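You operate a simulated robot arm through the tools that you are given. There is no shell and no other tool.

Carry out the task below with a simulated robot arm. There is one attempt and no reset: what you move stays moved.

## Task
Draw dust from the blue tank into the grey pail up to its ring, then lid it.
Fine: free the dump flap lock first and lock it again once the flap is shut; the lid keeps the dust in.

The check looks at the end state, three seconds after you hand in, the way a careful person would. Anything else that was tipped, shoved, dropped, spilled or broken makes it a failure. Lids that push on must go on centred and level and be pressed home; caps that screw on are set level and turned clockwise until they are tight.

## Robot
A 7-joint arm with a two-finger parallel gripper, fixed in place. Base frame: the origin is at the foot of the arm, x ahead of it, y to its left, z up. Units: m, degrees, N and s.
With the tool pointing down near the work surface it reaches from about 0.12 to 0.64 m from the base axis. Its first joint turns from -166.0 to 166.0 degrees. Payload 3.91 kg.
The tool frame sits at the grasp point between the pads (the TCP): z along the fingers, y along the line on which they close. The tips reach 0.03 m beyond it. The gripper opens to 0.11 m. The fingers are 0.02 m wide and 0.01 m thick; the gripper's body (0.048 by 0.112 m) begins 0.055 m behind the TCP.
Orientation is that of the tool frame in the base frame, as a unit quaternion [w, x, y, z]. With the fingers straight down and closing along the base's y, the tool's x points along the base's -x, its y along +y and its z along -z.

## Interface
- The arm moves only by the tool move_arm. Its argument "plan" is a list of rows, each a list of 2 entries, a list of its own where there are three numbers: the shift along the tool's x, y, z in m, then the turn, a rotation vector about the tool's x, y, z in degrees. In form: [[[dx, dy, dz], [rx, ry, rz]], ...]. A call has 1 to 20 rows; each row shifts and turns the commanded pose from where the row before left it, along the tool's axes as they then stand. "grip" is the opening in per cent of the stroke, from 0 (shut) to 100 (fully open), set as the call begins (left out, the last holds). Each row takes 0.2 s and may step no farther than 0.05 m and 8.6 degrees from the row before; otherwise, or with a gripper value out of range, the whole call is refused. A pose out of reach is approached as far as the arm can. The call stops where the force on the tool passes 60 N (or 10 N more than at its start, if that is more) or the arm is blocked; 0.2 s more then pass. Each finger travels about 0.153 m/s and halts on what it meets, pressing with about 26 N; the grip force reading is that of the motor and also rises with nothing between the fingers. The clock runs only during rows and for 0.2 s after the last one: add rows that do not move to give the fingers time. It gives the time, the measured TCP pose, the force on the tool (base axes), the opening and the grip force at its end, in the units of the frame above (readings bear some noise), with the torque about the TCP (base axes, N m) and any sound that the robot's microphone picked up.
- Cameras (640 x 400 px; columns grow to the right, rows downward): "scene" is fixed at [0.2204, 0.6476, 1.2771]; the picture's right is [-0.96, -0.27, 0.00], its down [-0.14, 0.52, -0.84] and it looks along [0.23, -0.81, -0.53] (base axes); focal length 311 px, centre (320, 200). "wrist" rides on the gripper at [0.077, 0.007, -0.115] in the tool frame; the picture's right is [-0.09, 1.00, 0.00], its down [-0.80, -0.07, -0.59] and it looks along [-0.59, -0.05, 0.80] (tool axes); focal length 270 px, centre (320, 200). There is no depth. A picture from a camera that has moved, and an enlarged one, comes with that camera's place and axes in the base frame and with its lens.
- capture(camera): a new picture of that camera. No time passes.
- raise_lower(by): slides the trunk up (or, below 0, down) by that many m; the arm rides with it, the base frame stays. It gives what a move gives, with no picture.
- inspect(camera, box): a new picture of the part [left, top, right, bottom] of that camera's present view, enlarged. No time passes.
- finish_job(): hands the job in; it is judged then, once.

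Nothing tells you positions but the pictures and the camera data. Unless the task says otherwise, let go and move clear before handing in.

The tools are called after "Call:" as a command line: name --argument value ..., lists and objects as JSON in quotes. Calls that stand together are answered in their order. move_arm: Moves the arm, as the interface text tells. Its arguments: {"type":"object","properties":{"plan":{"type":"array","items":{"type":"array"}},"grip":{"type":"number"}},"required":["plan"]} The other tools are called the same way: raise_lower (by) slides the trunk up or down; capture (camera) takes a picture; inspect (camera, box) takes an enlarged picture of a part of a camera's view; finish_job () hands the job in.

At the start:

```text
clock: 0.0
tool_pos: [0.4503, -0.1123, 0.9861]
orientation: [0.0, -0.001, 1.0, 0.0]
ft_force: [-0.5, -0.4, 0.1]
torque: [0.0, -0.01, -0.03]
width: 0.11
gripper_force: 0.1
trunk travel left (down, up): [-0.45, 0.16]
```

scene: 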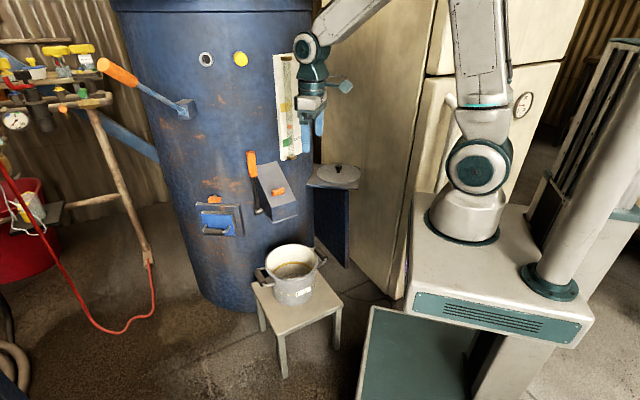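
wrist: 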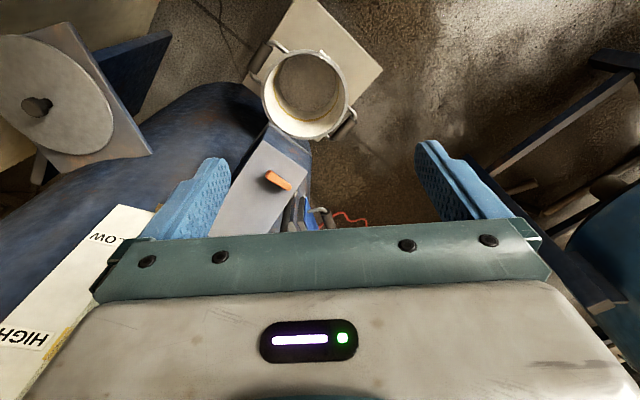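

I see a blue tank with a chute and an orange lever, a small hatch to its left, a grey pot on a stool, and a lid on a shelf. I'll look closer before moving anything.

Call:
inspect --camera "scene" --box '[180, 130, 360, 242]'

Call:
inspect --camera "scene" --box '[230, 220, 370, 308]'

Call:
inspect --camera "scene" --box '[90, 30, 330, 180]'

Call:
inspect --camera "wrist" --box '[200, 20, 400, 240]'

```text
3.56 times, centred on (270, 186) of scene
camera zoom: at [0.2204, 0.6476, 1.2771], right [-0.96, -0.27, 0.0], down [-0.14, 0.52, -0.84], along [0.23, -0.81, -0.53], focal length 1107 px, centre (498, 250)
```

zoom: 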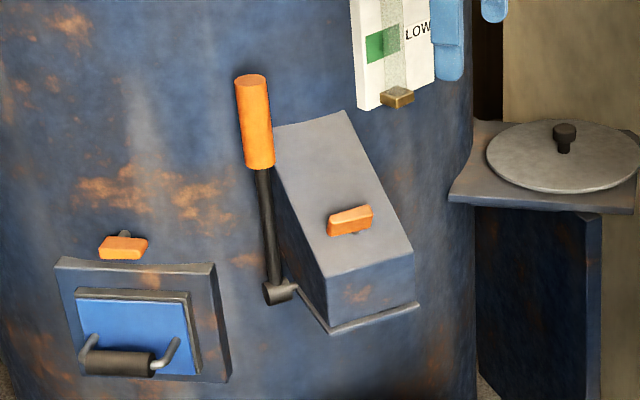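

```text
4.55 times, centred on (300, 264) of scene
camera zoom: at [0.2204, 0.6476, 1.2771], right [-0.96, -0.27, 0.0], down [-0.14, 0.52, -0.84], along [0.23, -0.81, -0.53], focal length 1416 px, centre (411, -91)
```

zoom: 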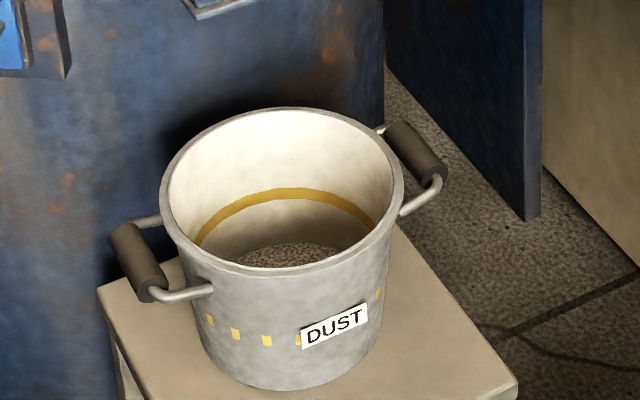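

```text
2.67 times, centred on (210, 105) of scene
camera zoom: at [0.2204, 0.6476, 1.2771], right [-0.96, -0.27, 0.0], down [-0.14, 0.52, -0.84], along [0.23, -0.81, -0.53], focal length 830 px, centre (613, 453)
```

zoom: 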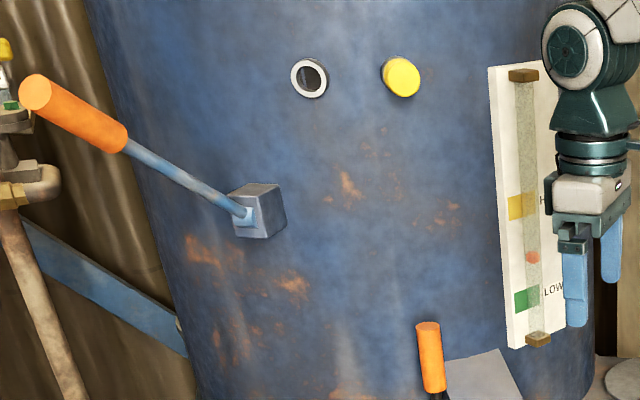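

```text
1.82 times, centred on (300, 130) of wrist
camera zoom: at [0.3734, -0.1064, 1.1007], right [0.09, 1.0, 0.0], down [0.8, -0.07, 0.59], along [0.59, -0.05, -0.8], focal length 491 px, centre (356, 327)
```

zoom: 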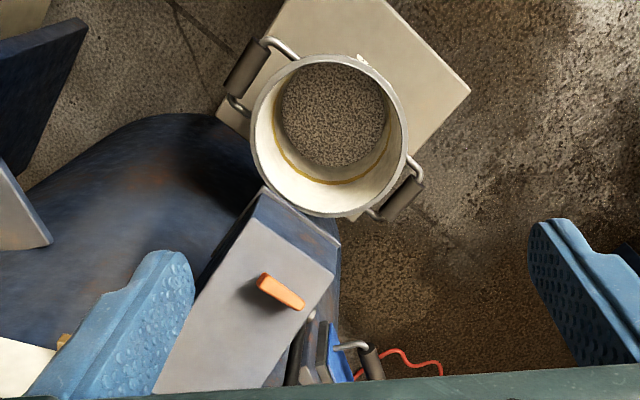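

The chute with the lever at its side sits right over the pail, and the orange knob on top of the chute is probably its lock. I'll back off and turn the wrist camera towards the tank to measure.

Call:
move_arm --plan '[[[0.03, 0.0275, 0.0], [0, 0, 0]], [[0.03, 0.0275, 0.0], [0, 0, 0]], [[0.03, 0.0275, 0.0], [0, 0, 0]], [[0.03, 0.0275, 0.0], [0, 0, 0]], [[0, 0, 0], [0, 0, 8]], [[0, 0, 0], [0, 0, 8]], [[0, 0, 0], [0, 0, 8]], [[0, 0, 0], [0, 0, 8]], [[0, 0, 0], [0, 0, 8]], [[0, 0, 0], [0, 0, 8]]]'

Call:
capture --camera "wrist"

Call:
capture --camera "scene"

```text
clock: 2.2
tool_pos: [0.3302, -0.0023, 0.9874]
orientation: [0.0, 0.407, 0.913, 0.0]
ft_force: [-0.2, -0.5, 0.0]
torque: [0.0, 0.02, -0.01]
width: 0.1102
gripper_force: 0.0
trunk travel left (down, up): [-0.45, 0.16]
```

```text
taken
camera wrist: at [0.284, 0.0588, 1.1011], right [0.8, 0.6, 0.0], down [0.48, -0.64, 0.59], along [0.36, -0.48, -0.8], focal length 270 px, centre (320, 200)
```

wrist: 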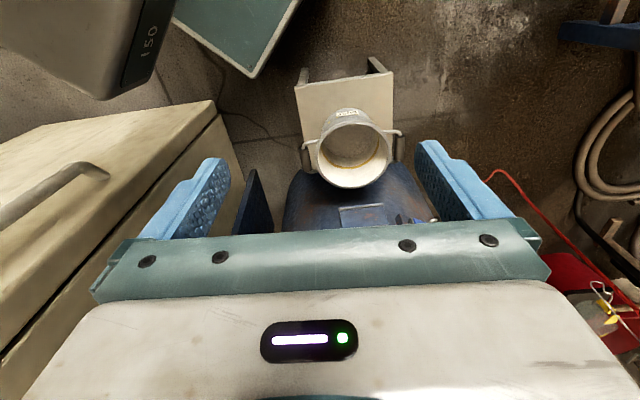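

```text
taken
```

scene: 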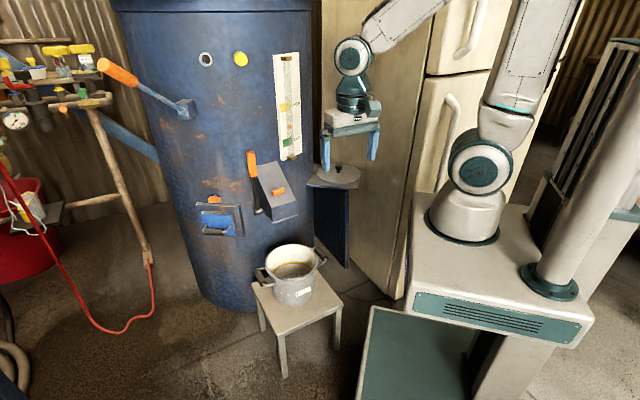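

The wrist picture is upside down at this yaw, so I'll tilt the tool so the camera looks flatter at the chute, lever and knob.

Call:
move_arm --plan '[[[0, 0, 0], [0, -8, 0]], [[0, 0, 0], [0, -8, 0]], [[0, 0, 0], [0, -8, 0]]]'

Call:
capture --camera "wrist"

Call:
inspect --camera "wrist" --box '[230, 40, 430, 240]'

```text
clock: 3.0
tool_pos: [0.333, -0.0029, 0.9876]
orientation: [0.189, 0.397, 0.894, -0.085]
ft_force: [-0.5, -0.4, 0.1]
torque: [0.01, 0.01, 0.02]
width: 0.11
gripper_force: 0.1
out of reach, approached as far as the arm can: row 3
trunk travel left (down, up): [-0.45, 0.16]
```

```text
taken
camera wrist: at [0.2604, 0.089, 1.062], right [0.79, 0.61, 0.03], down [0.28, -0.41, 0.87], along [0.54, -0.68, -0.49], focal length 270 px, centre (320, 200)
```

wrist: 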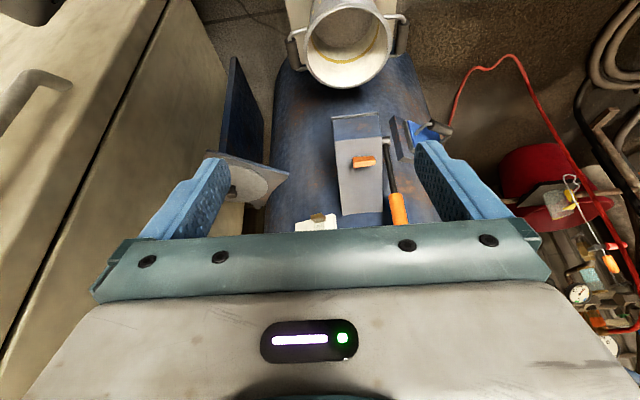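

```text
2.00 times, centred on (330, 140) of wrist
camera zoom: at [0.2604, 0.089, 1.062], right [0.79, 0.61, 0.03], down [0.28, -0.41, 0.87], along [0.54, -0.68, -0.49], focal length 541 px, centre (300, 320)
```

zoom: 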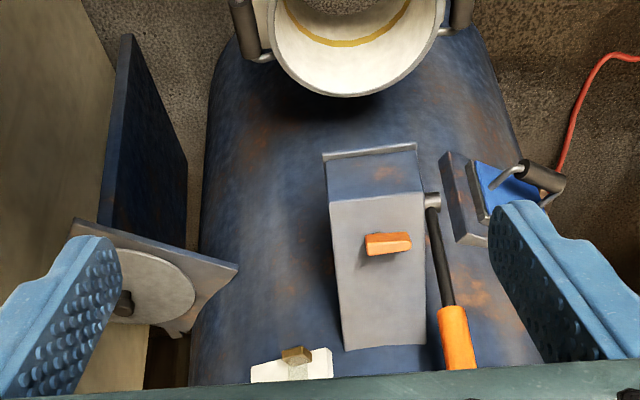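

The chute, lever and knob are well visible: the knob is near (0.61, -0.20, 0.73), the lever's handle near (0.70, -0.20, 0.82). I'll zoom in on the latch, lever and hatch details.

Call:
inspect --camera "scene" --box '[250, 165, 306, 225]'

Call:
inspect --camera "wrist" --box '[325, 105, 455, 230]'

Call:
inspect --camera "wrist" --box '[200, 130, 300, 230]'

Call:
inspect --camera "scene" --box '[190, 180, 260, 250]'

Call:
inspect --camera "scene" --box '[300, 150, 370, 220]'

```text
6.67 times, centred on (278, 195) of scene
camera zoom: at [0.2204, 0.6476, 1.2771], right [-0.96, -0.27, 0.0], down [-0.14, 0.52, -0.84], along [0.23, -0.81, -0.53], focal length 2076 px, centre (600, 233)
```

zoom: 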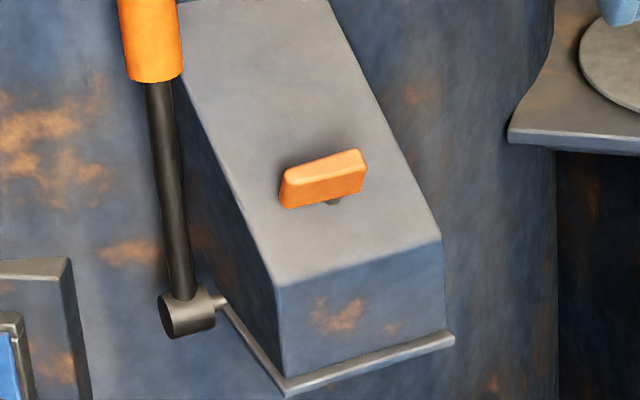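

```text
3.20 times, centred on (390, 168) of wrist
camera zoom: at [0.2604, 0.089, 1.062], right [0.79, 0.61, 0.03], down [0.28, -0.41, 0.87], along [0.54, -0.68, -0.49], focal length 865 px, centre (96, 304)
```

zoom: 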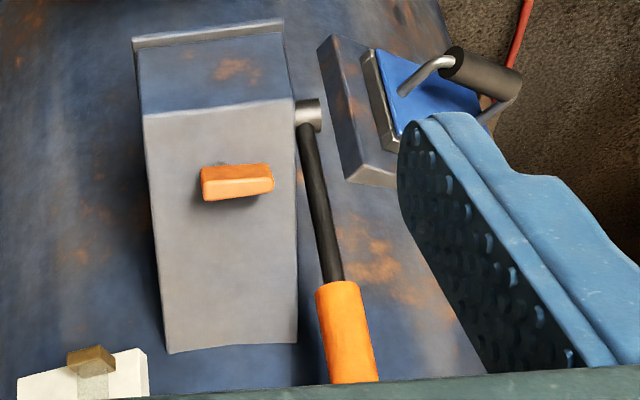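

```text
4.00 times, centred on (250, 180) of wrist
camera zoom: at [0.2604, 0.089, 1.062], right [0.79, 0.61, 0.03], down [0.28, -0.41, 0.87], along [0.54, -0.68, -0.49], focal length 1081 px, centre (600, 280)
```

zoom: 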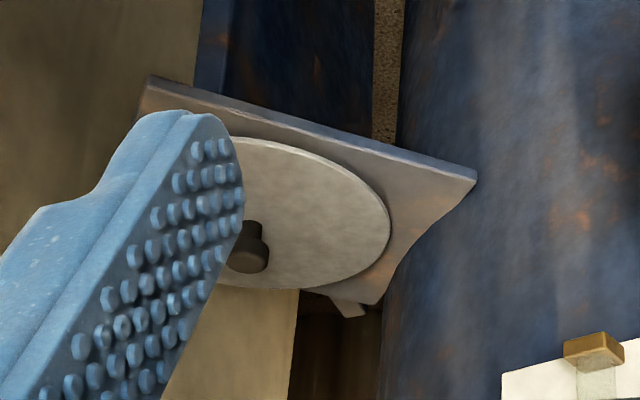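

```text
5.71 times, centred on (225, 215) of scene
camera zoom: at [0.2204, 0.6476, 1.2771], right [-0.96, -0.27, 0.0], down [-0.14, 0.52, -0.84], along [0.23, -0.81, -0.53], focal length 1780 px, centre (863, 114)
```

zoom: 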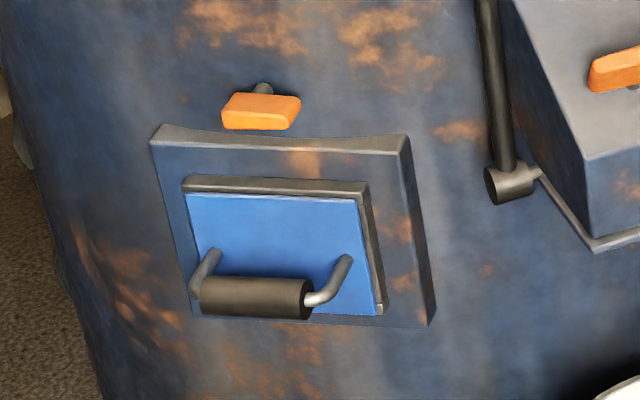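

```text
5.71 times, centred on (335, 185) of scene
camera zoom: at [0.2204, 0.6476, 1.2771], right [-0.96, -0.27, 0.0], down [-0.14, 0.52, -0.84], along [0.23, -0.81, -0.53], focal length 1780 px, centre (234, 286)
```

zoom: 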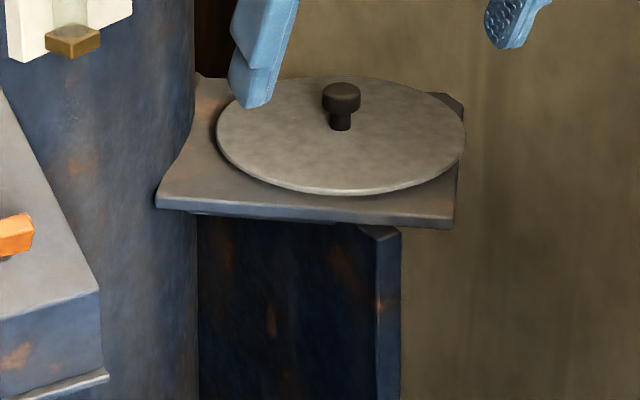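

The flap is a plate under the chute, hinged at the lever's pivot, so pulling the lever outward should drop it. The T-shaped orange knob looks like a quarter-turn lock, so I'll lower the trunk to a good working height.

Call:
raise_lower --by -0.2

Call:
capture --camera "scene"

Call:
capture --camera "wrist"

```text
clock: 5.2
tool_pos: [0.3335, -0.0041, 0.7882]
orientation: [0.189, 0.397, 0.894, -0.085]
ft_force: [0.1, 0.5, -0.2]
torque: [0.01, -0.02, 0.0]
width: 0.1097
gripper_force: 0.1
trunk travel left (down, up): [-0.25, 0.36]
```

```text
taken
```

scene: 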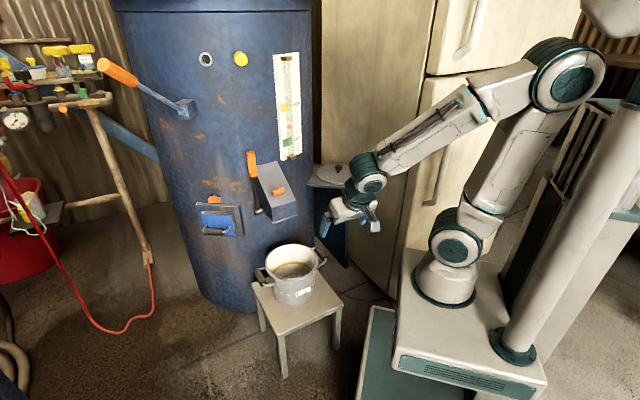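

```text
taken
camera wrist: at [0.2603, 0.0888, 0.8624], right [0.79, 0.61, 0.03], down [0.28, -0.41, 0.87], along [0.54, -0.68, -0.49], focal length 270 px, centre (320, 200)
```

wrist: 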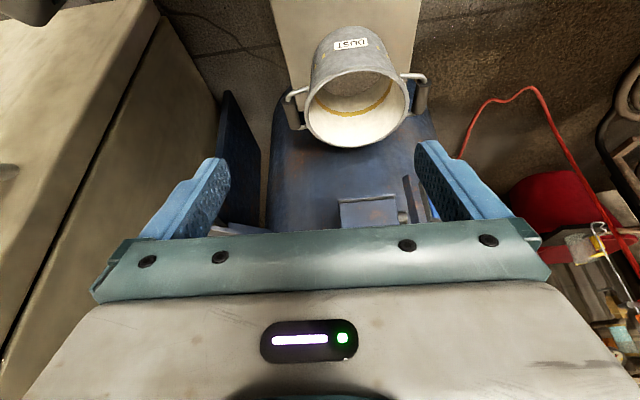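

The pail rim is centred near (0.557, -0.157) at z about 0.45. I'll move to a hover point over the lock knob, keeping clear of the lever.

Call:
move_arm --plan '[[[-0.0381, 0.0104, 0.0128], [0, 0, 0]], [[-0.0381, 0.0104, 0.0128], [0, 0, 0]], [[-0.0381, 0.0104, 0.0128], [0, 0, 0]], [[-0.0381, 0.0104, 0.0128], [0, 0, 0]], [[-0.0381, 0.0104, 0.0128], [0, 0, 0]], [[-0.0381, 0.0104, 0.0128], [0, 0, 0]], [[-0.0381, 0.0104, 0.0128], [0, 0, 0]]]'

Call:
capture --camera "wrist"

Call:
capture --camera "scene"

```text
clock: 6.8
tool_pos: [0.5737, -0.1632, 0.816]
orientation: [0.189, 0.398, 0.894, -0.084]
ft_force: [-1.0, -0.1, 0.5]
torque: [0.0, -0.04, -0.03]
width: 0.1099
gripper_force: 0.0
trunk travel left (down, up): [-0.25, 0.36]
```

```text
taken
camera wrist: at [0.5004, -0.0715, 0.8897], right [0.79, 0.61, 0.03], down [0.28, -0.41, 0.87], along [0.54, -0.68, -0.5], focal length 270 px, centre (320, 200)
```

wrist: 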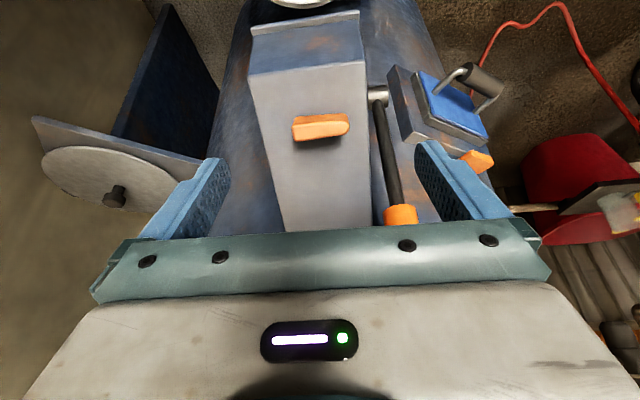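

```text
taken
```

scene: 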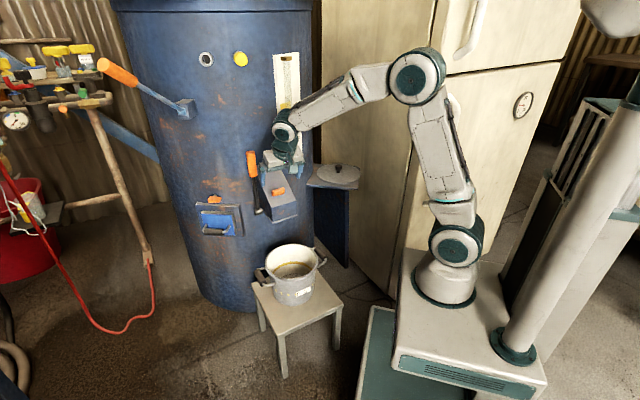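

The knob position is confirmed at about (0.606, -0.199, 0.726). I'll rotate the gripper so the fingers close across the bar and match the chute's slope.

Call:
move_arm --plan '[[[0, 0, 0], [0, 0, -8.2]], [[0, 0, 0], [0, 0, -8.2]], [[0, 0, 0], [0, 0, -8.2]], [[0, 0, 0], [0, 0, -8.2]], [[0, 0, 0], [0, 0, -8.2]], [[0, 0, 0], [0, 0, -8.2]], [[0, 0, 0], [0, 0, -8.2]], [[0, 0, 0], [0, 0, -8.2]], [[0, 0, 0], [0, 0, -8.2]], [[0, 0, 0], [0, 0, -8.2]], [[0, 0, 0], [0, 0, -8]], [[0, 0, 0], [5.4, 0, 0]]]' --grip 60

Call:
capture --camera "wrist"

Call:
inspect --camera "scene" --box '[210, 110, 350, 230]'

```text
clock: 9.4
tool_pos: [0.576, -0.1622, 0.8145]
orientation: [0.09, -0.348, 0.903, -0.237]
ft_force: [0.7, -0.2, -0.5]
torque: [0.01, -0.03, 0.0]
width: 0.0659
gripper_force: 0.0
trunk travel left (down, up): [-0.25, 0.36]
```

```text
taken
camera wrist: at [0.4771, -0.1673, 0.9114], right [-0.52, 0.7, -0.49], down [0.44, 0.71, 0.55], along [0.73, 0.07, -0.68], focal length 270 px, centre (320, 200)
```

wrist: 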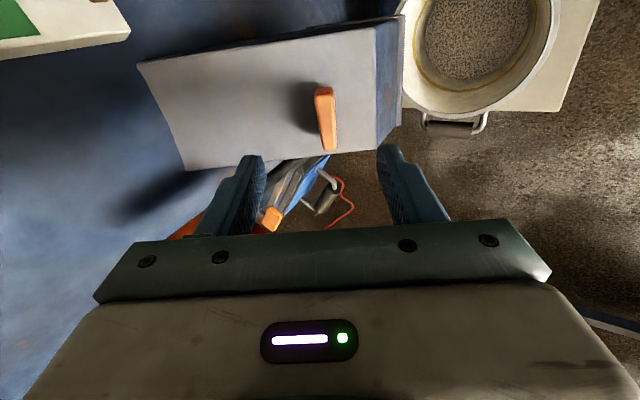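

```text
3.33 times, centred on (280, 170) of scene
camera zoom: at [0.2204, 0.6476, 1.2771], right [-0.96, -0.27, 0.0], down [-0.14, 0.52, -0.84], along [0.23, -0.81, -0.53], focal length 1038 px, centre (453, 300)
```

zoom: 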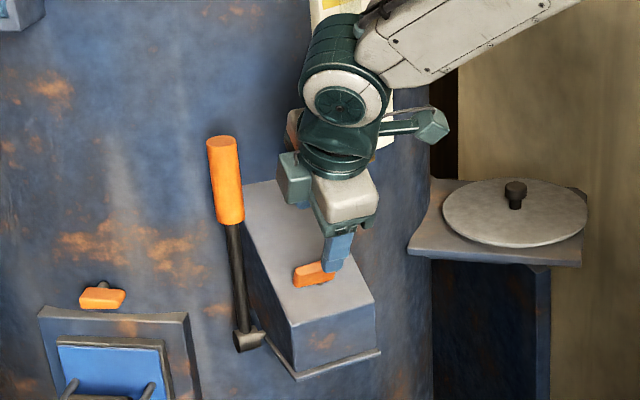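

The fingers are aligned to straddle the orange bar. I'll descend along the surface normal.

Call:
move_arm --plan '[[[0, 0.001, 0.022], [0, 0, 0]], [[0, 0.001, 0.022], [0, 0, 0]], [[0, 0.001, 0.022], [0, 0, 0]], [[0, 0.001, 0.021], [0, 0, 0]]]'

Call:
capture --camera "wrist"

Call:
inspect --camera "scene" --box '[230, 140, 330, 225]'

```text
clock: 10.4
tool_pos: [0.6, -0.1902, 0.7434]
orientation: [0.094, -0.347, 0.902, -0.24]
ft_force: [-19.6, 12.4, 35.4]
torque: [1.2, 1.12, 0.42]
width: 0.0671
gripper_force: 1.4
trunk travel left (down, up): [-0.25, 0.36]
```

```text
taken
camera wrist: at [0.5007, -0.1956, 0.8398], right [-0.51, 0.7, -0.49], down [0.44, 0.71, 0.55], along [0.74, 0.07, -0.67], focal length 270 px, centre (320, 200)
```

wrist: 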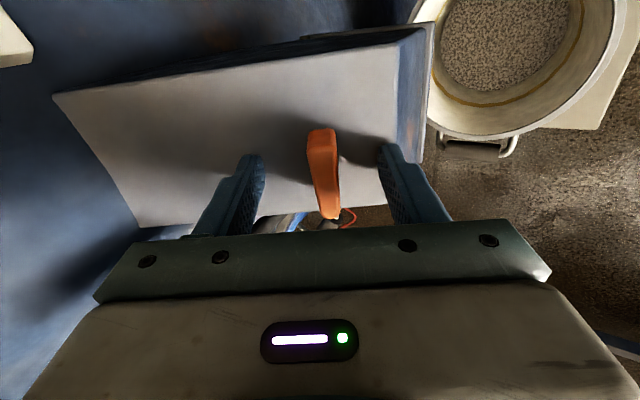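

```text
4.71 times, centred on (280, 182) of scene
camera zoom: at [0.2204, 0.6476, 1.2771], right [-0.96, -0.27, 0.0], down [-0.14, 0.52, -0.84], along [0.23, -0.81, -0.53], focal length 1465 px, centre (508, 282)
```

zoom: 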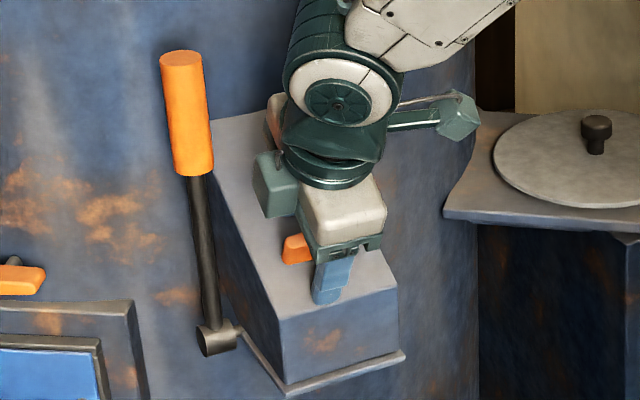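

The tips have touched the chute's surface, with the bar centred between the fingers. I'll back off about 4 mm and close gently on the bar.

Call:
move_arm --plan '[[[0, 0, -0.008], [0, 0, 0]], [[0, 0, 0], [0, 0, 0]]]'

Call:
move_arm --plan '[[[0, 0, 0], [0, 0, 0]], [[0, 0, 0], [0, 0, 0]], [[0, 0, 0], [0, 0, 0]]]' --grip 0

Call:
capture --camera "wrist"

```text
clock: 11.0
tool_pos: [0.5976, -0.1903, 0.7439]
orientation: [0.09, -0.346, 0.903, -0.237]
ft_force: [0.7, -0.1, 0.2]
torque: [0.02, 0.01, 0.02]
width: 0.066
gripper_force: 0.1
trunk travel left (down, up): [-0.25, 0.36]
```

```text
clock: 11.8
tool_pos: [0.597, -0.1895, 0.7433]
orientation: [0.089, -0.347, 0.904, -0.235]
ft_force: [-12.5, 7.4, -12.2]
torque: [-0.44, -0.34, 0.16]
width: 0.0137
gripper_force: 44.8
trunk travel left (down, up): [-0.25, 0.36]
```

```text
taken
camera wrist: at [0.4993, -0.1935, 0.8409], right [-0.52, 0.7, -0.49], down [0.44, 0.71, 0.55], along [0.73, 0.07, -0.68], focal length 270 px, centre (320, 200)
```

wrist: 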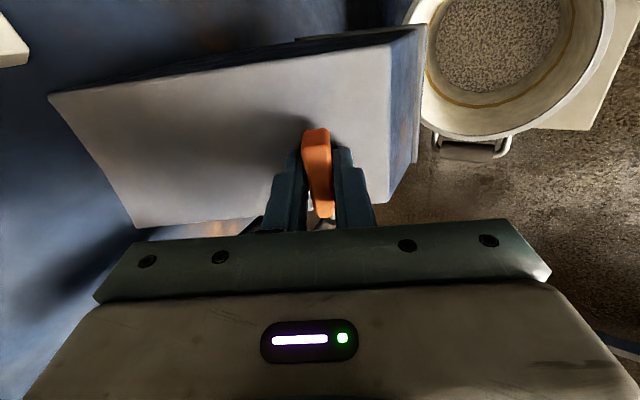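

The bar is gripped (13.7 mm), with a small side load. I'll shift 3 mm to relieve it and test the turn in one direction.

Call:
move_arm --plan '[[[0, 0.003, 0], [0, 0, 0]], [[0, 0, 0], [0, 0, 5]], [[0, 0, 0], [0, 0, 5]], [[0, 0, 0], [0, 0, 0]]]'

Call:
capture --camera "wrist"

```text
clock: 12.8
tool_pos: [0.5992, -0.1871, 0.7441]
orientation: [0.111, -0.266, 0.93, -0.229]
ft_force: [8.5, -5.0, -0.3]
torque: [-0.85, 0.83, 0.8]
width: 0.0173
gripper_force: 45.2
trunk travel left (down, up): [-0.25, 0.36]
```

```text
taken
camera wrist: at [0.4935, -0.1823, 0.8338], right [-0.37, 0.8, -0.47], down [0.5, 0.6, 0.62], along [0.78, -0.01, -0.62], focal length 270 px, centre (320, 200)
```

wrist: 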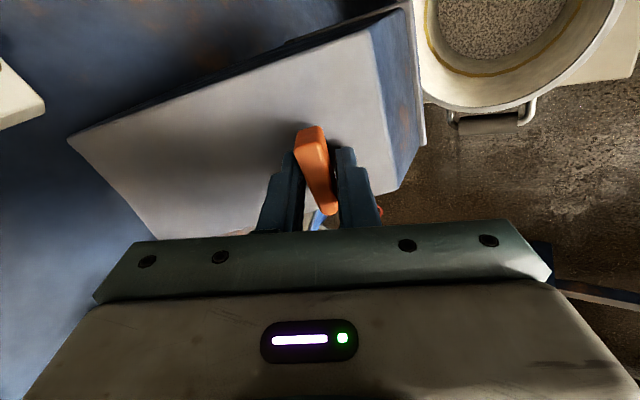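

The bar did not follow in that direction (1.3 N m, fingers spread), so that is its stop. I'll try the opposite way.

Call:
move_arm --plan '[[[0, 0, 0], [0, 0, -5]], [[0, 0, 0], [0, 0, -5]], [[0, 0, 0], [0, 0, -5]], [[0, 0, 0], [0, 0, -5]], [[0, 0, 0], [0, 0, 0]]]'

Call:
capture --camera "wrist"

```text
clock: 14.0
tool_pos: [0.5976, -0.1873, 0.7439]
orientation: [0.069, -0.424, 0.869, -0.244]
ft_force: [7.3, -8.3, 4.4]
torque: [-0.6, -0.57, 0.13]
width: 0.0136
gripper_force: 45.1
trunk travel left (down, up): [-0.25, 0.36]
```

```text
taken
camera wrist: at [0.5061, -0.2006, 0.8464], right [-0.65, 0.59, -0.49], down [0.36, 0.8, 0.48], along [0.67, 0.14, -0.73], focal length 270 px, centre (320, 200)
```

wrist: 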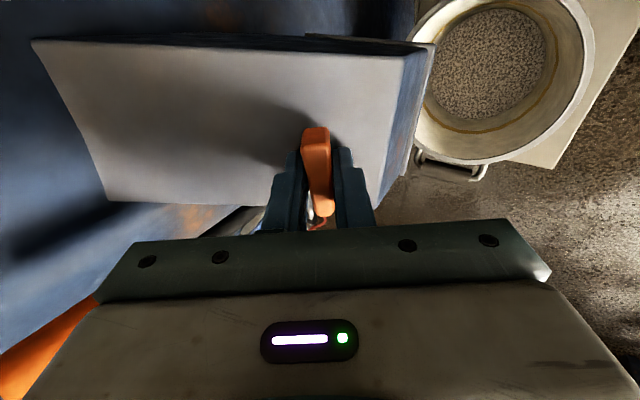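

The bar turns freely this way, counterclockwise seen from above. I'll continue.

Call:
move_arm --plan '[[[0, 0, 0], [0, 0, -8]], [[0, 0, 0], [0, 0, -8]], [[0, 0, 0], [0, 0, -8]], [[0, 0, 0], [0, 0, -8]], [[0, 0, 0], [0, 0, 0]]]'

Call:
capture --camera "wrist"

```text
clock: 15.2
tool_pos: [0.5936, -0.1846, 0.74]
orientation: [-0.003, -0.649, 0.719, -0.25]
ft_force: [-35.0, 8.8, -14.1]
torque: [-0.61, -0.56, -0.45]
width: 0.0142
gripper_force: 44.7
trunk travel left (down, up): [-0.25, 0.36]
```

```text
taken
camera wrist: at [0.5375, -0.2146, 0.8639], right [-0.92, 0.12, -0.38], down [0.0, 0.96, 0.28], along [0.4, 0.26, -0.88], focal length 270 px, centre (320, 200)
```

wrist: 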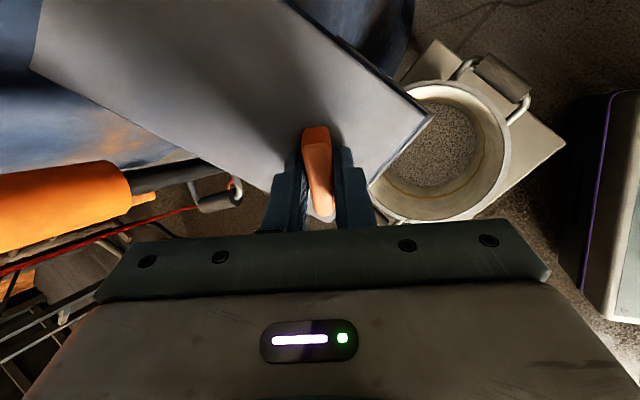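

The lock is following but the stem is about 9 mm off my grip point, so side load is building. I'll relieve that and continue the turn about the stem.

Call:
move_arm --plan '[[[-0.002, 0.006, 0], [0, 0, 0]], [[0, 0.0013, 0], [0, 0, -8]], [[0, 0.0013, 0], [0, 0, -8]], [[0, 0, 0], [0, 0, 0]]]'

Call:
capture --camera "wrist"

Call:
inspect --camera "scene" --box '[220, 120, 340, 222]'

```text
clock: 16.2
tool_pos: [0.5896, -0.186, 0.7392]
orientation: [0.035, 0.741, -0.621, 0.252]
ft_force: [-3.9, -5.5, -2.6]
torque: [-0.5, -1.05, 0.19]
width: 0.0138
gripper_force: 44.9
trunk travel left (down, up): [-0.25, 0.36]
```

```text
taken
camera wrist: at [0.5536, -0.2143, 0.87], right [-0.94, -0.15, -0.3], down [-0.21, 0.96, 0.2], along [0.25, 0.25, -0.93], focal length 270 px, centre (320, 200)
```

wrist: 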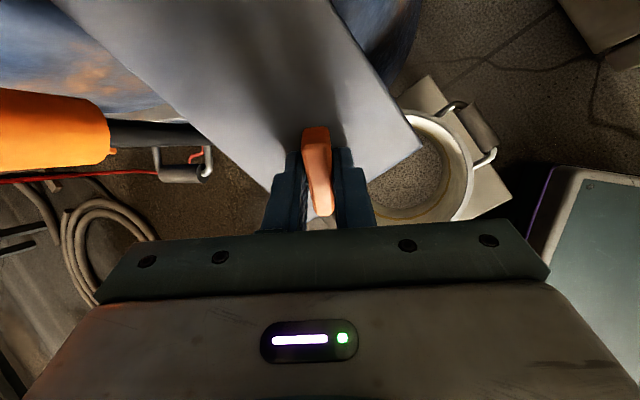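

```text
3.92 times, centred on (280, 171) of scene
camera zoom: at [0.2204, 0.6476, 1.2771], right [-0.96, -0.27, 0.0], down [-0.14, 0.52, -0.84], along [0.23, -0.81, -0.53], focal length 1221 px, centre (477, 314)
```

zoom: 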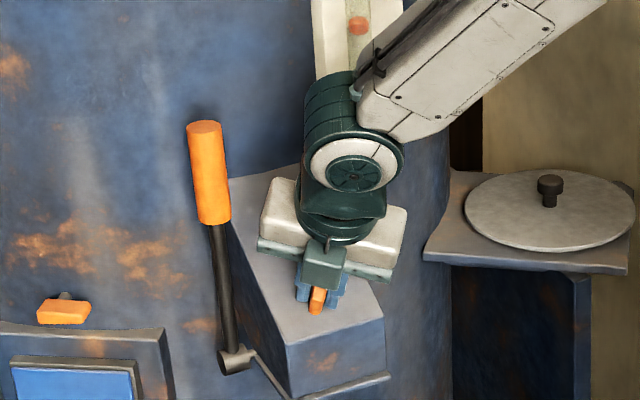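

Loads are small and about 58° has been turned. I'll continue towards 90°.

Call:
move_arm --plan '[[[0, 0.0013, 0], [0, 0, -8]], [[0, 0.0013, 0], [0, 0, -8]], [[0, 0.0013, 0], [0, 0, -8]], [[0, 0, 0], [0, 0, 0]]]'

Call:
capture --camera "wrist"

```text
clock: 17.2
tool_pos: [0.5861, -0.188, 0.7391]
orientation: [0.086, 0.855, -0.453, 0.239]
ft_force: [8.2, -10.1, 7.5]
torque: [-0.04, -1.21, 0.5]
width: 0.014
gripper_force: 45.1
trunk travel left (down, up): [-0.25, 0.36]
```

```text
taken
camera wrist: at [0.5795, -0.2052, 0.876], right [-0.85, -0.51, -0.11], down [-0.52, 0.84, 0.13], along [0.03, 0.17, -0.98], focal length 270 px, centre (320, 200)
```

wrist: 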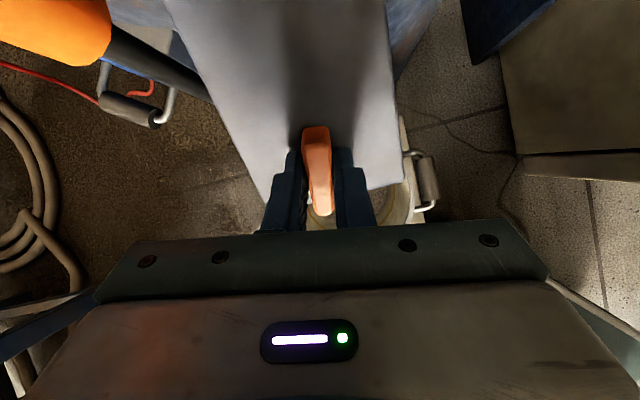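

Call:
move_arm --plan '[[[0, 0.0013, 0], [0, 0, -8]], [[0, 0, 0], [0, 0, 0]]]'

Call:
move_arm --plan '[[[0, 0.0006, 0], [0, 0, -4]], [[0, 0, 0], [0, 0, 0]]]'

Call:
capture --camera "wrist"

```text
clock: 17.8
tool_pos: [0.5856, -0.188, 0.738]
orientation: [0.103, 0.884, -0.393, 0.232]
ft_force: [14.0, -14.1, 11.5]
torque: [0.24, -1.08, 0.59]
width: 0.014
gripper_force: 44.8
trunk travel left (down, up): [-0.25, 0.36]
```

```text
clock: 18.4
tool_pos: [0.5842, -0.1878, 0.7381]
orientation: [0.112, 0.897, -0.362, 0.228]
ft_force: [11.9, -12.5, 13.5]
torque: [0.31, -0.98, 0.54]
width: 0.0139
gripper_force: 45.2
trunk travel left (down, up): [-0.25, 0.36]
```

```text
taken
camera wrist: at [0.5908, -0.1968, 0.8766], right [-0.75, -0.66, -0.01], down [-0.65, 0.75, 0.12], along [-0.08, 0.1, -0.99], focal length 270 px, centre (320, 200)
```

wrist: 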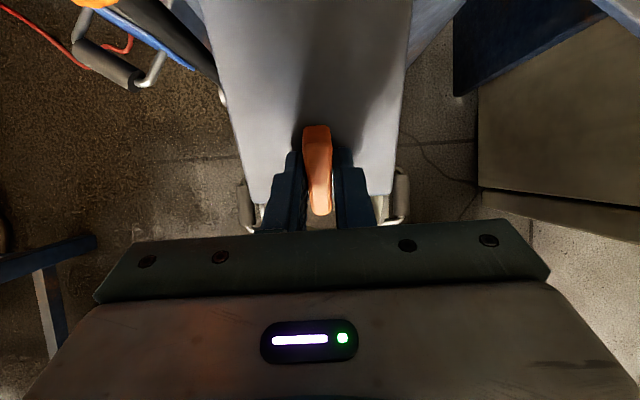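

The bar now lies along the chute. I'll nudge a few degrees more to feel for its stop.

Call:
move_arm --plan '[[[0, 0.0008, 0], [0, 0, -6]], [[0, 0, 0], [0, 0, 0]]]'

Call:
capture --camera "wrist"

```text
clock: 19.0
tool_pos: [0.5834, -0.1875, 0.7373]
orientation: [0.123, 0.915, -0.314, 0.221]
ft_force: [11.2, -8.1, 12.1]
torque: [0.63, -1.5, -0.35]
width: 0.0154
gripper_force: 44.9
trunk travel left (down, up): [-0.25, 0.36]
```

```text
taken
camera wrist: at [0.596, -0.191, 0.8761], right [-0.69, -0.72, 0.04], down [-0.71, 0.69, 0.13], along [-0.12, 0.06, -0.99], focal length 270 px, centre (320, 200)
```

wrist: 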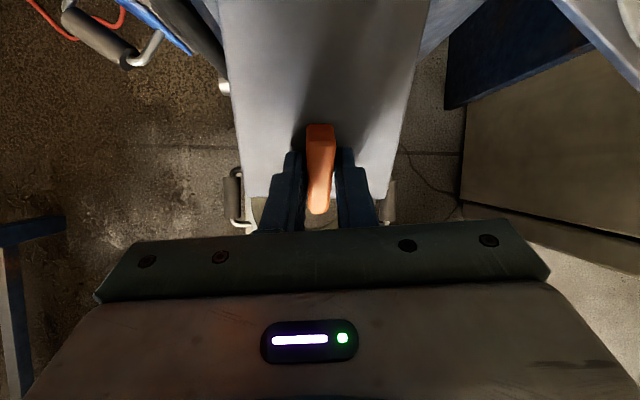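

The stop is reached at about 90°, so the lock is free. I'll ease off, open the fingers and withdraw along the normal.

Call:
move_arm --plan '[[[0, -0.0006, 0], [0, 0, 5]], [[0, 0, 0], [0, 0, 0]]]'

Call:
move_arm --plan '[[[0, 0, 0], [0, 0, 0]], [[0, 0, 0], [0, 0, 0]], [[0, 0, -0.02], [0, 0, 0]], [[0, 0, -0.03], [0, 0, 0]], [[0, 0, -0.04], [0, 0, 0]]]' --grip 55

Call:
capture --camera "wrist"

Call:
inspect --camera "scene" --box '[220, 120, 340, 222]'

```text
clock: 19.6
tool_pos: [0.584, -0.1874, 0.7385]
orientation: [0.112, 0.9, -0.354, 0.227]
ft_force: [6.8, -5.3, 11.8]
torque: [1.04, -0.49, 0.32]
width: 0.014
gripper_force: 44.9
trunk travel left (down, up): [-0.25, 0.36]
```

```text
clock: 20.8
tool_pos: [0.5566, -0.1552, 0.8158]
orientation: [0.113, 0.9, -0.354, 0.226]
ft_force: [0.1, 0.2, 0.2]
torque: [0.02, 0.01, 0.0]
width: 0.0606
gripper_force: 0.0
trunk travel left (down, up): [-0.25, 0.36]
```

```text
taken
camera wrist: at [0.5638, -0.1639, 0.9537], right [-0.74, -0.67, 0.0], down [-0.66, 0.74, 0.13], along [-0.08, 0.09, -0.99], focal length 270 px, centre (320, 200)
```

wrist: 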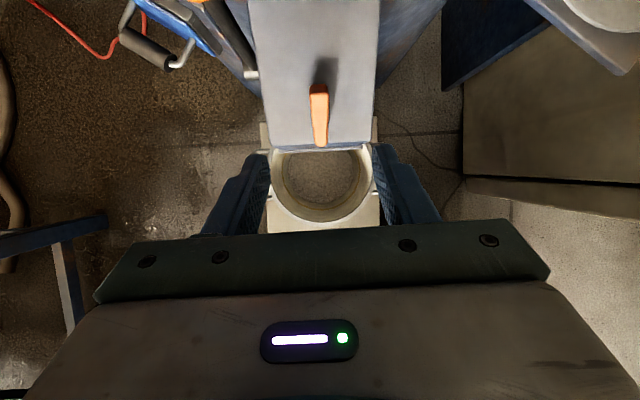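

```text
3.92 times, centred on (280, 171) of scene
camera zoom: at [0.2204, 0.6476, 1.2771], right [-0.96, -0.27, 0.0], down [-0.14, 0.52, -0.84], along [0.23, -0.81, -0.53], focal length 1221 px, centre (477, 314)
```

zoom: 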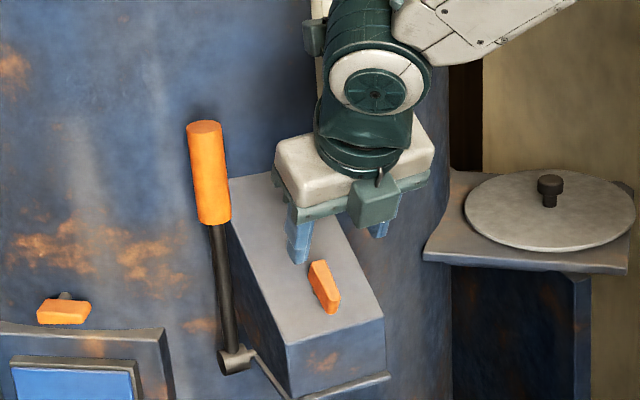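

The lock bar now points along the chute. Next I'll tilt to 45°, line up the closing axis with the lever's hinge axis, and move to a pre-grasp point before the orange handle.

Call:
move_arm --plan '[[[0, 0, -0.02], [0, 0, 4]], [[0, 0, 0], [0, 8, 0]], [[0, 0, 0], [0, 8, 0]], [[0.0322, -0.0243, 0.003], [0, 0, 0]], [[0.0322, -0.0243, 0.003], [0, 0, 0]], [[0.0322, -0.0243, 0.003], [0, 0, 0]]]' --grip 70

Call:
capture --camera "wrist"

Call:
inspect --camera "scene" --box '[200, 100, 340, 222]'

```text
clock: 22.2
tool_pos: [0.6523, -0.1513, 0.8942]
orientation: [0.159, 0.847, -0.367, 0.351]
ft_force: [0.2, 0.0, 1.4]
torque: [-0.04, 0.0, -0.03]
width: 0.0771
gripper_force: 0.0
trunk travel left (down, up): [-0.25, 0.36]
```

```text
taken
camera wrist: at [0.6303, -0.1344, 1.0298], right [-0.77, -0.63, -0.05], down [-0.62, 0.77, -0.15], along [0.14, -0.09, -0.99], focal length 270 px, centre (320, 200)
```

wrist: 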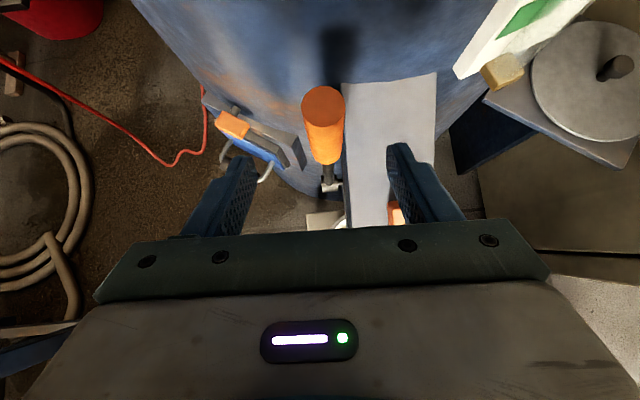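

```text
3.28 times, centred on (270, 161) of scene
camera zoom: at [0.2204, 0.6476, 1.2771], right [-0.96, -0.27, 0.0], down [-0.14, 0.52, -0.84], along [0.23, -0.81, -0.53], focal length 1021 px, centre (484, 328)
```

zoom: 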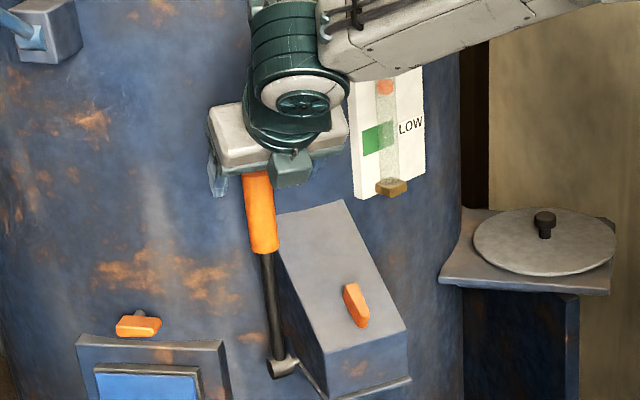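

The handle centre is near (0.691, -0.197, 0.82), well centred between the fingers. I'll advance onto it and grip.

Call:
move_arm --plan '[[[-0.0035, 0.0006, 0.031], [0, 0, 0]], [[-0.0035, 0.0006, 0.031], [0, 0, 0]], [[-0.0035, 0.0006, 0.031], [0, 0, 0]], [[0, 0, 0], [0, 0, 0]]]'

Call:
capture --camera "wrist"

```text
clock: 23.2
tool_pos: [0.6901, -0.1985, 0.8256]
orientation: [0.157, 0.847, -0.366, 0.351]
ft_force: [-0.8, -0.7, -0.3]
torque: [0.01, -0.02, 0.01]
width: 0.0767
gripper_force: 0.0
trunk travel left (down, up): [-0.25, 0.36]
```

```text
taken
camera wrist: at [0.6681, -0.1816, 0.9595], right [-0.77, -0.63, -0.05], down [-0.62, 0.77, -0.15], along [0.14, -0.09, -0.99], focal length 270 px, centre (320, 200)
```

wrist: 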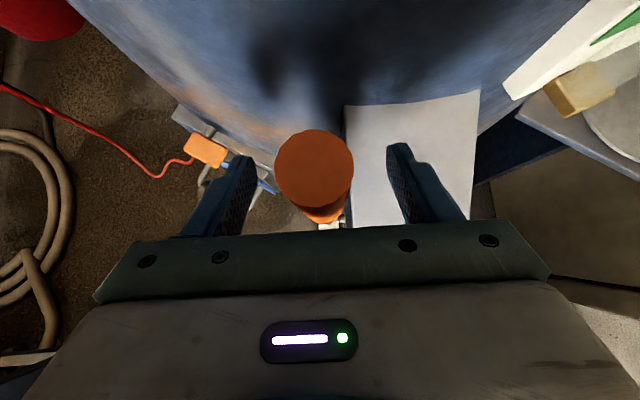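

Call:
move_arm --plan '[[[0, 0, 0], [0, 0, 0]], [[0, 0, 0], [0, 0, 0]], [[0, 0, 0], [0, 0, 0]]]' --grip 0

Call:
capture --camera "wrist"

Call:
inspect --camera "scene" --box '[230, 220, 370, 308]'

```text
clock: 24.0
tool_pos: [0.6894, -0.198, 0.8238]
orientation: [0.158, 0.847, -0.367, 0.351]
ft_force: [0.4, 0.1, -2.0]
torque: [0.52, -0.87, 0.06]
width: 0.0289
gripper_force: 44.6
trunk travel left (down, up): [-0.25, 0.36]
```

```text
taken
camera wrist: at [0.6679, -0.1815, 0.9596], right [-0.77, -0.63, -0.05], down [-0.62, 0.77, -0.15], along [0.14, -0.08, -0.99], focal length 270 px, centre (320, 200)
```

wrist: 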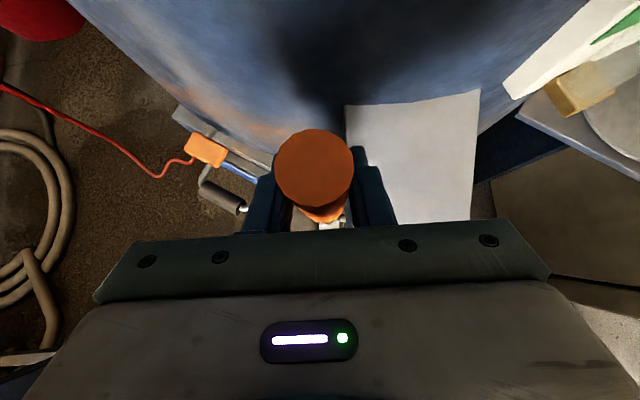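

```text
4.55 times, centred on (300, 264) of scene
camera zoom: at [0.2204, 0.6476, 1.2771], right [-0.96, -0.27, 0.0], down [-0.14, 0.52, -0.84], along [0.23, -0.81, -0.53], focal length 1416 px, centre (411, -91)
```

zoom: 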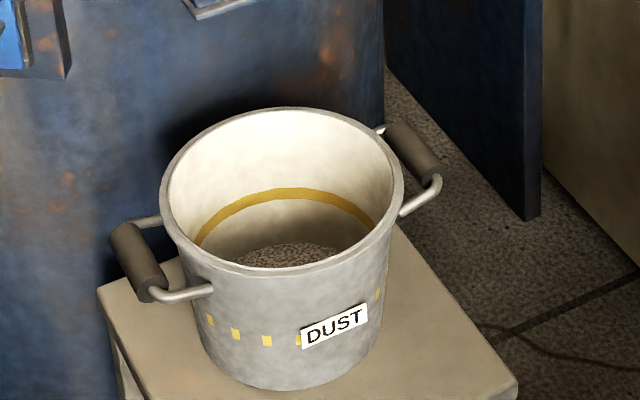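

The handle is gripped. I'll pull it outward 8° along its arc and check the flap and pail.

Call:
move_arm --plan '[[[-0.01, 0, -0.0094], [0, 4, 0]], [[-0.01, 0, -0.0094], [0, 4, 0]]]'

Call:
inspect --camera "scene" --box '[200, 110, 380, 310]'

Call:
inspect --camera "scene" --box '[230, 220, 370, 308]'

```text
clock: 24.6
tool_pos: [0.6711, -0.1793, 0.822]
orientation: [0.184, 0.819, -0.356, 0.411]
ft_force: [-1.8, -2.0, 7.7]
torque: [0.72, -0.66, -0.31]
width: 0.0292
gripper_force: 44.7
trunk travel left (down, up): [-0.25, 0.36]
```

```text
2.00 times, centred on (290, 210) of scene
camera zoom: at [0.2204, 0.6476, 1.2771], right [-0.96, -0.27, 0.0], down [-0.14, 0.52, -0.84], along [0.23, -0.81, -0.53], focal length 623 px, centre (380, 180)
```

zoom: 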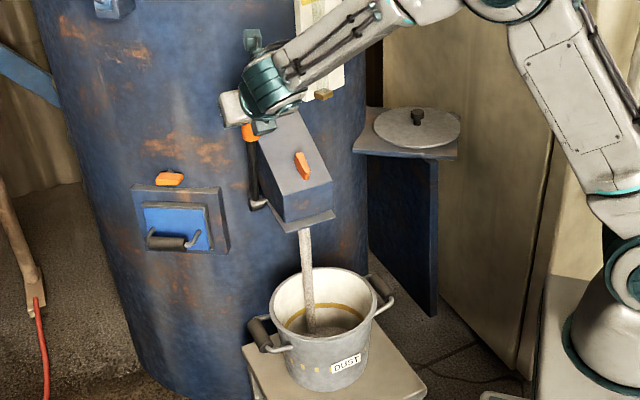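

```text
4.55 times, centred on (300, 264) of scene
camera zoom: at [0.2204, 0.6476, 1.2771], right [-0.96, -0.27, 0.0], down [-0.14, 0.52, -0.84], along [0.23, -0.81, -0.53], focal length 1416 px, centre (411, -91)
```

zoom: 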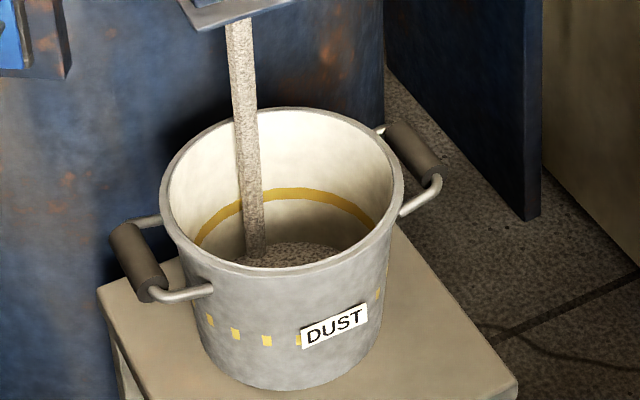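

Dust is flowing into the pail at 8°. I'll hold here briefly to gauge the rate.

Call:
move_arm --plan '[[[0, 0, 0], [0, 0, 0]], [[0, 0, 0], [0, 0, 0]], [[0, 0, 0], [0, 0, 0]]]'

Call:
inspect --camera "scene" --box '[230, 220, 370, 308]'

```text
clock: 25.4
tool_pos: [0.6721, -0.179, 0.8228]
orientation: [0.183, 0.82, -0.356, 0.41]
ft_force: [-1.2, -5.7, 10.3]
torque: [0.23, -1.37, -0.07]
width: 0.0289
gripper_force: 45.1
trunk travel left (down, up): [-0.25, 0.36]
```

```text
4.55 times, centred on (300, 264) of scene
camera zoom: at [0.2204, 0.6476, 1.2771], right [-0.96, -0.27, 0.0], down [-0.14, 0.52, -0.84], along [0.23, -0.81, -0.53], focal length 1416 px, centre (411, -91)
```

zoom: 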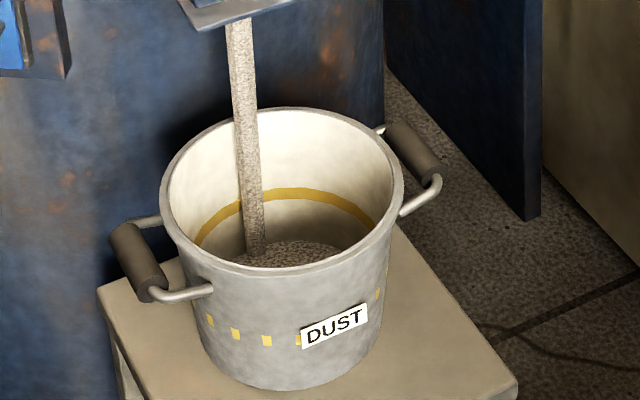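

The rise is slow, roughly a tenth of the remaining height per second. I'll hold three more seconds.

Call:
move_arm --plan '[[[0, 0, 0], [0, 0, 0]], [[0, 0, 0], [0, 0, 0]], [[0, 0, 0], [0, 0, 0]], [[0, 0, 0], [0, 0, 0]], [[0, 0, 0], [0, 0, 0]], [[0, 0, 0], [0, 0, 0]], [[0, 0, 0], [0, 0, 0]], [[0, 0, 0], [0, 0, 0]], [[0, 0, 0], [0, 0, 0]], [[0, 0, 0], [0, 0, 0]], [[0, 0, 0], [0, 0, 0]], [[0, 0, 0], [0, 0, 0]], [[0, 0, 0], [0, 0, 0]], [[0, 0, 0], [0, 0, 0]]]'

Call:
inspect --camera "scene" --box '[230, 220, 370, 308]'

```text
clock: 28.4
tool_pos: [0.6718, -0.1785, 0.8209]
orientation: [0.182, 0.82, -0.355, 0.41]
ft_force: [-4.3, -7.4, 16.6]
torque: [0.43, -1.32, -0.02]
width: 0.0288
gripper_force: 44.7
trunk travel left (down, up): [-0.25, 0.36]
```

```text
4.55 times, centred on (300, 264) of scene
camera zoom: at [0.2204, 0.6476, 1.2771], right [-0.96, -0.27, 0.0], down [-0.14, 0.52, -0.84], along [0.23, -0.81, -0.53], focal length 1416 px, centre (411, -91)
```

zoom: 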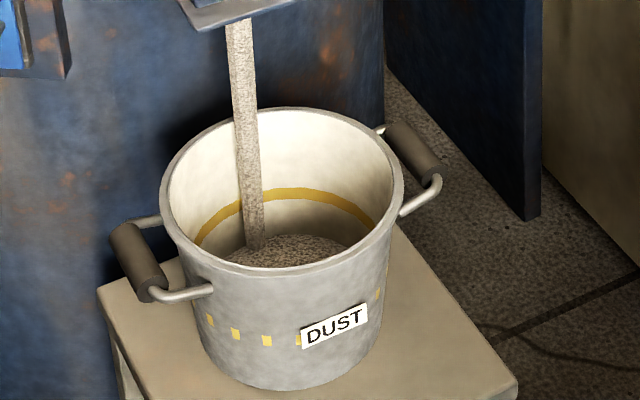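

Call:
move_arm --plan '[[[0, 0, 0], [0, 0, 0]], [[0, 0, 0], [0, 0, 0]], [[0, 0, 0], [0, 0, 0]], [[0, 0, 0], [0, 0, 0]], [[0, 0, 0], [0, 0, 0]], [[0, 0, 0], [0, 0, 0]], [[0, 0, 0], [0, 0, 0]], [[0, 0, 0], [0, 0, 0]], [[0, 0, 0], [0, 0, 0]], [[0, 0, 0], [0, 0, 0]], [[0, 0, 0], [0, 0, 0]], [[0, 0, 0], [0, 0, 0]], [[0, 0, 0], [0, 0, 0]], [[0, 0, 0], [0, 0, 0]], [[0, 0, 0], [0, 0, 0]], [[0, 0, 0], [0, 0, 0]], [[0, 0, 0], [0, 0, 0]], [[0, 0, 0], [0, 0, 0]], [[0, 0, 0], [0, 0, 0]], [[0, 0, 0], [0, 0, 0]]]'

Call:
inspect --camera "scene" --box '[230, 220, 370, 308]'

```text
clock: 32.6
tool_pos: [0.6715, -0.178, 0.8221]
orientation: [0.183, 0.82, -0.355, 0.41]
ft_force: [-9.5, -8.2, 11.6]
torque: [0.92, -0.82, 0.19]
width: 0.029
gripper_force: 45.1
trunk travel left (down, up): [-0.25, 0.36]
```

```text
4.55 times, centred on (300, 264) of scene
camera zoom: at [0.2204, 0.6476, 1.2771], right [-0.96, -0.27, 0.0], down [-0.14, 0.52, -0.84], along [0.23, -0.81, -0.53], focal length 1416 px, centre (411, -91)
```

zoom: 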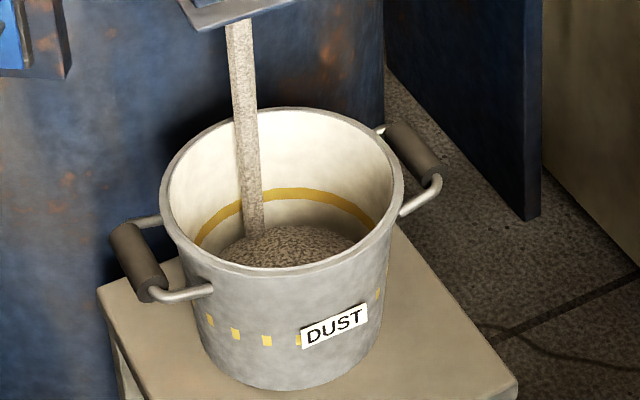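

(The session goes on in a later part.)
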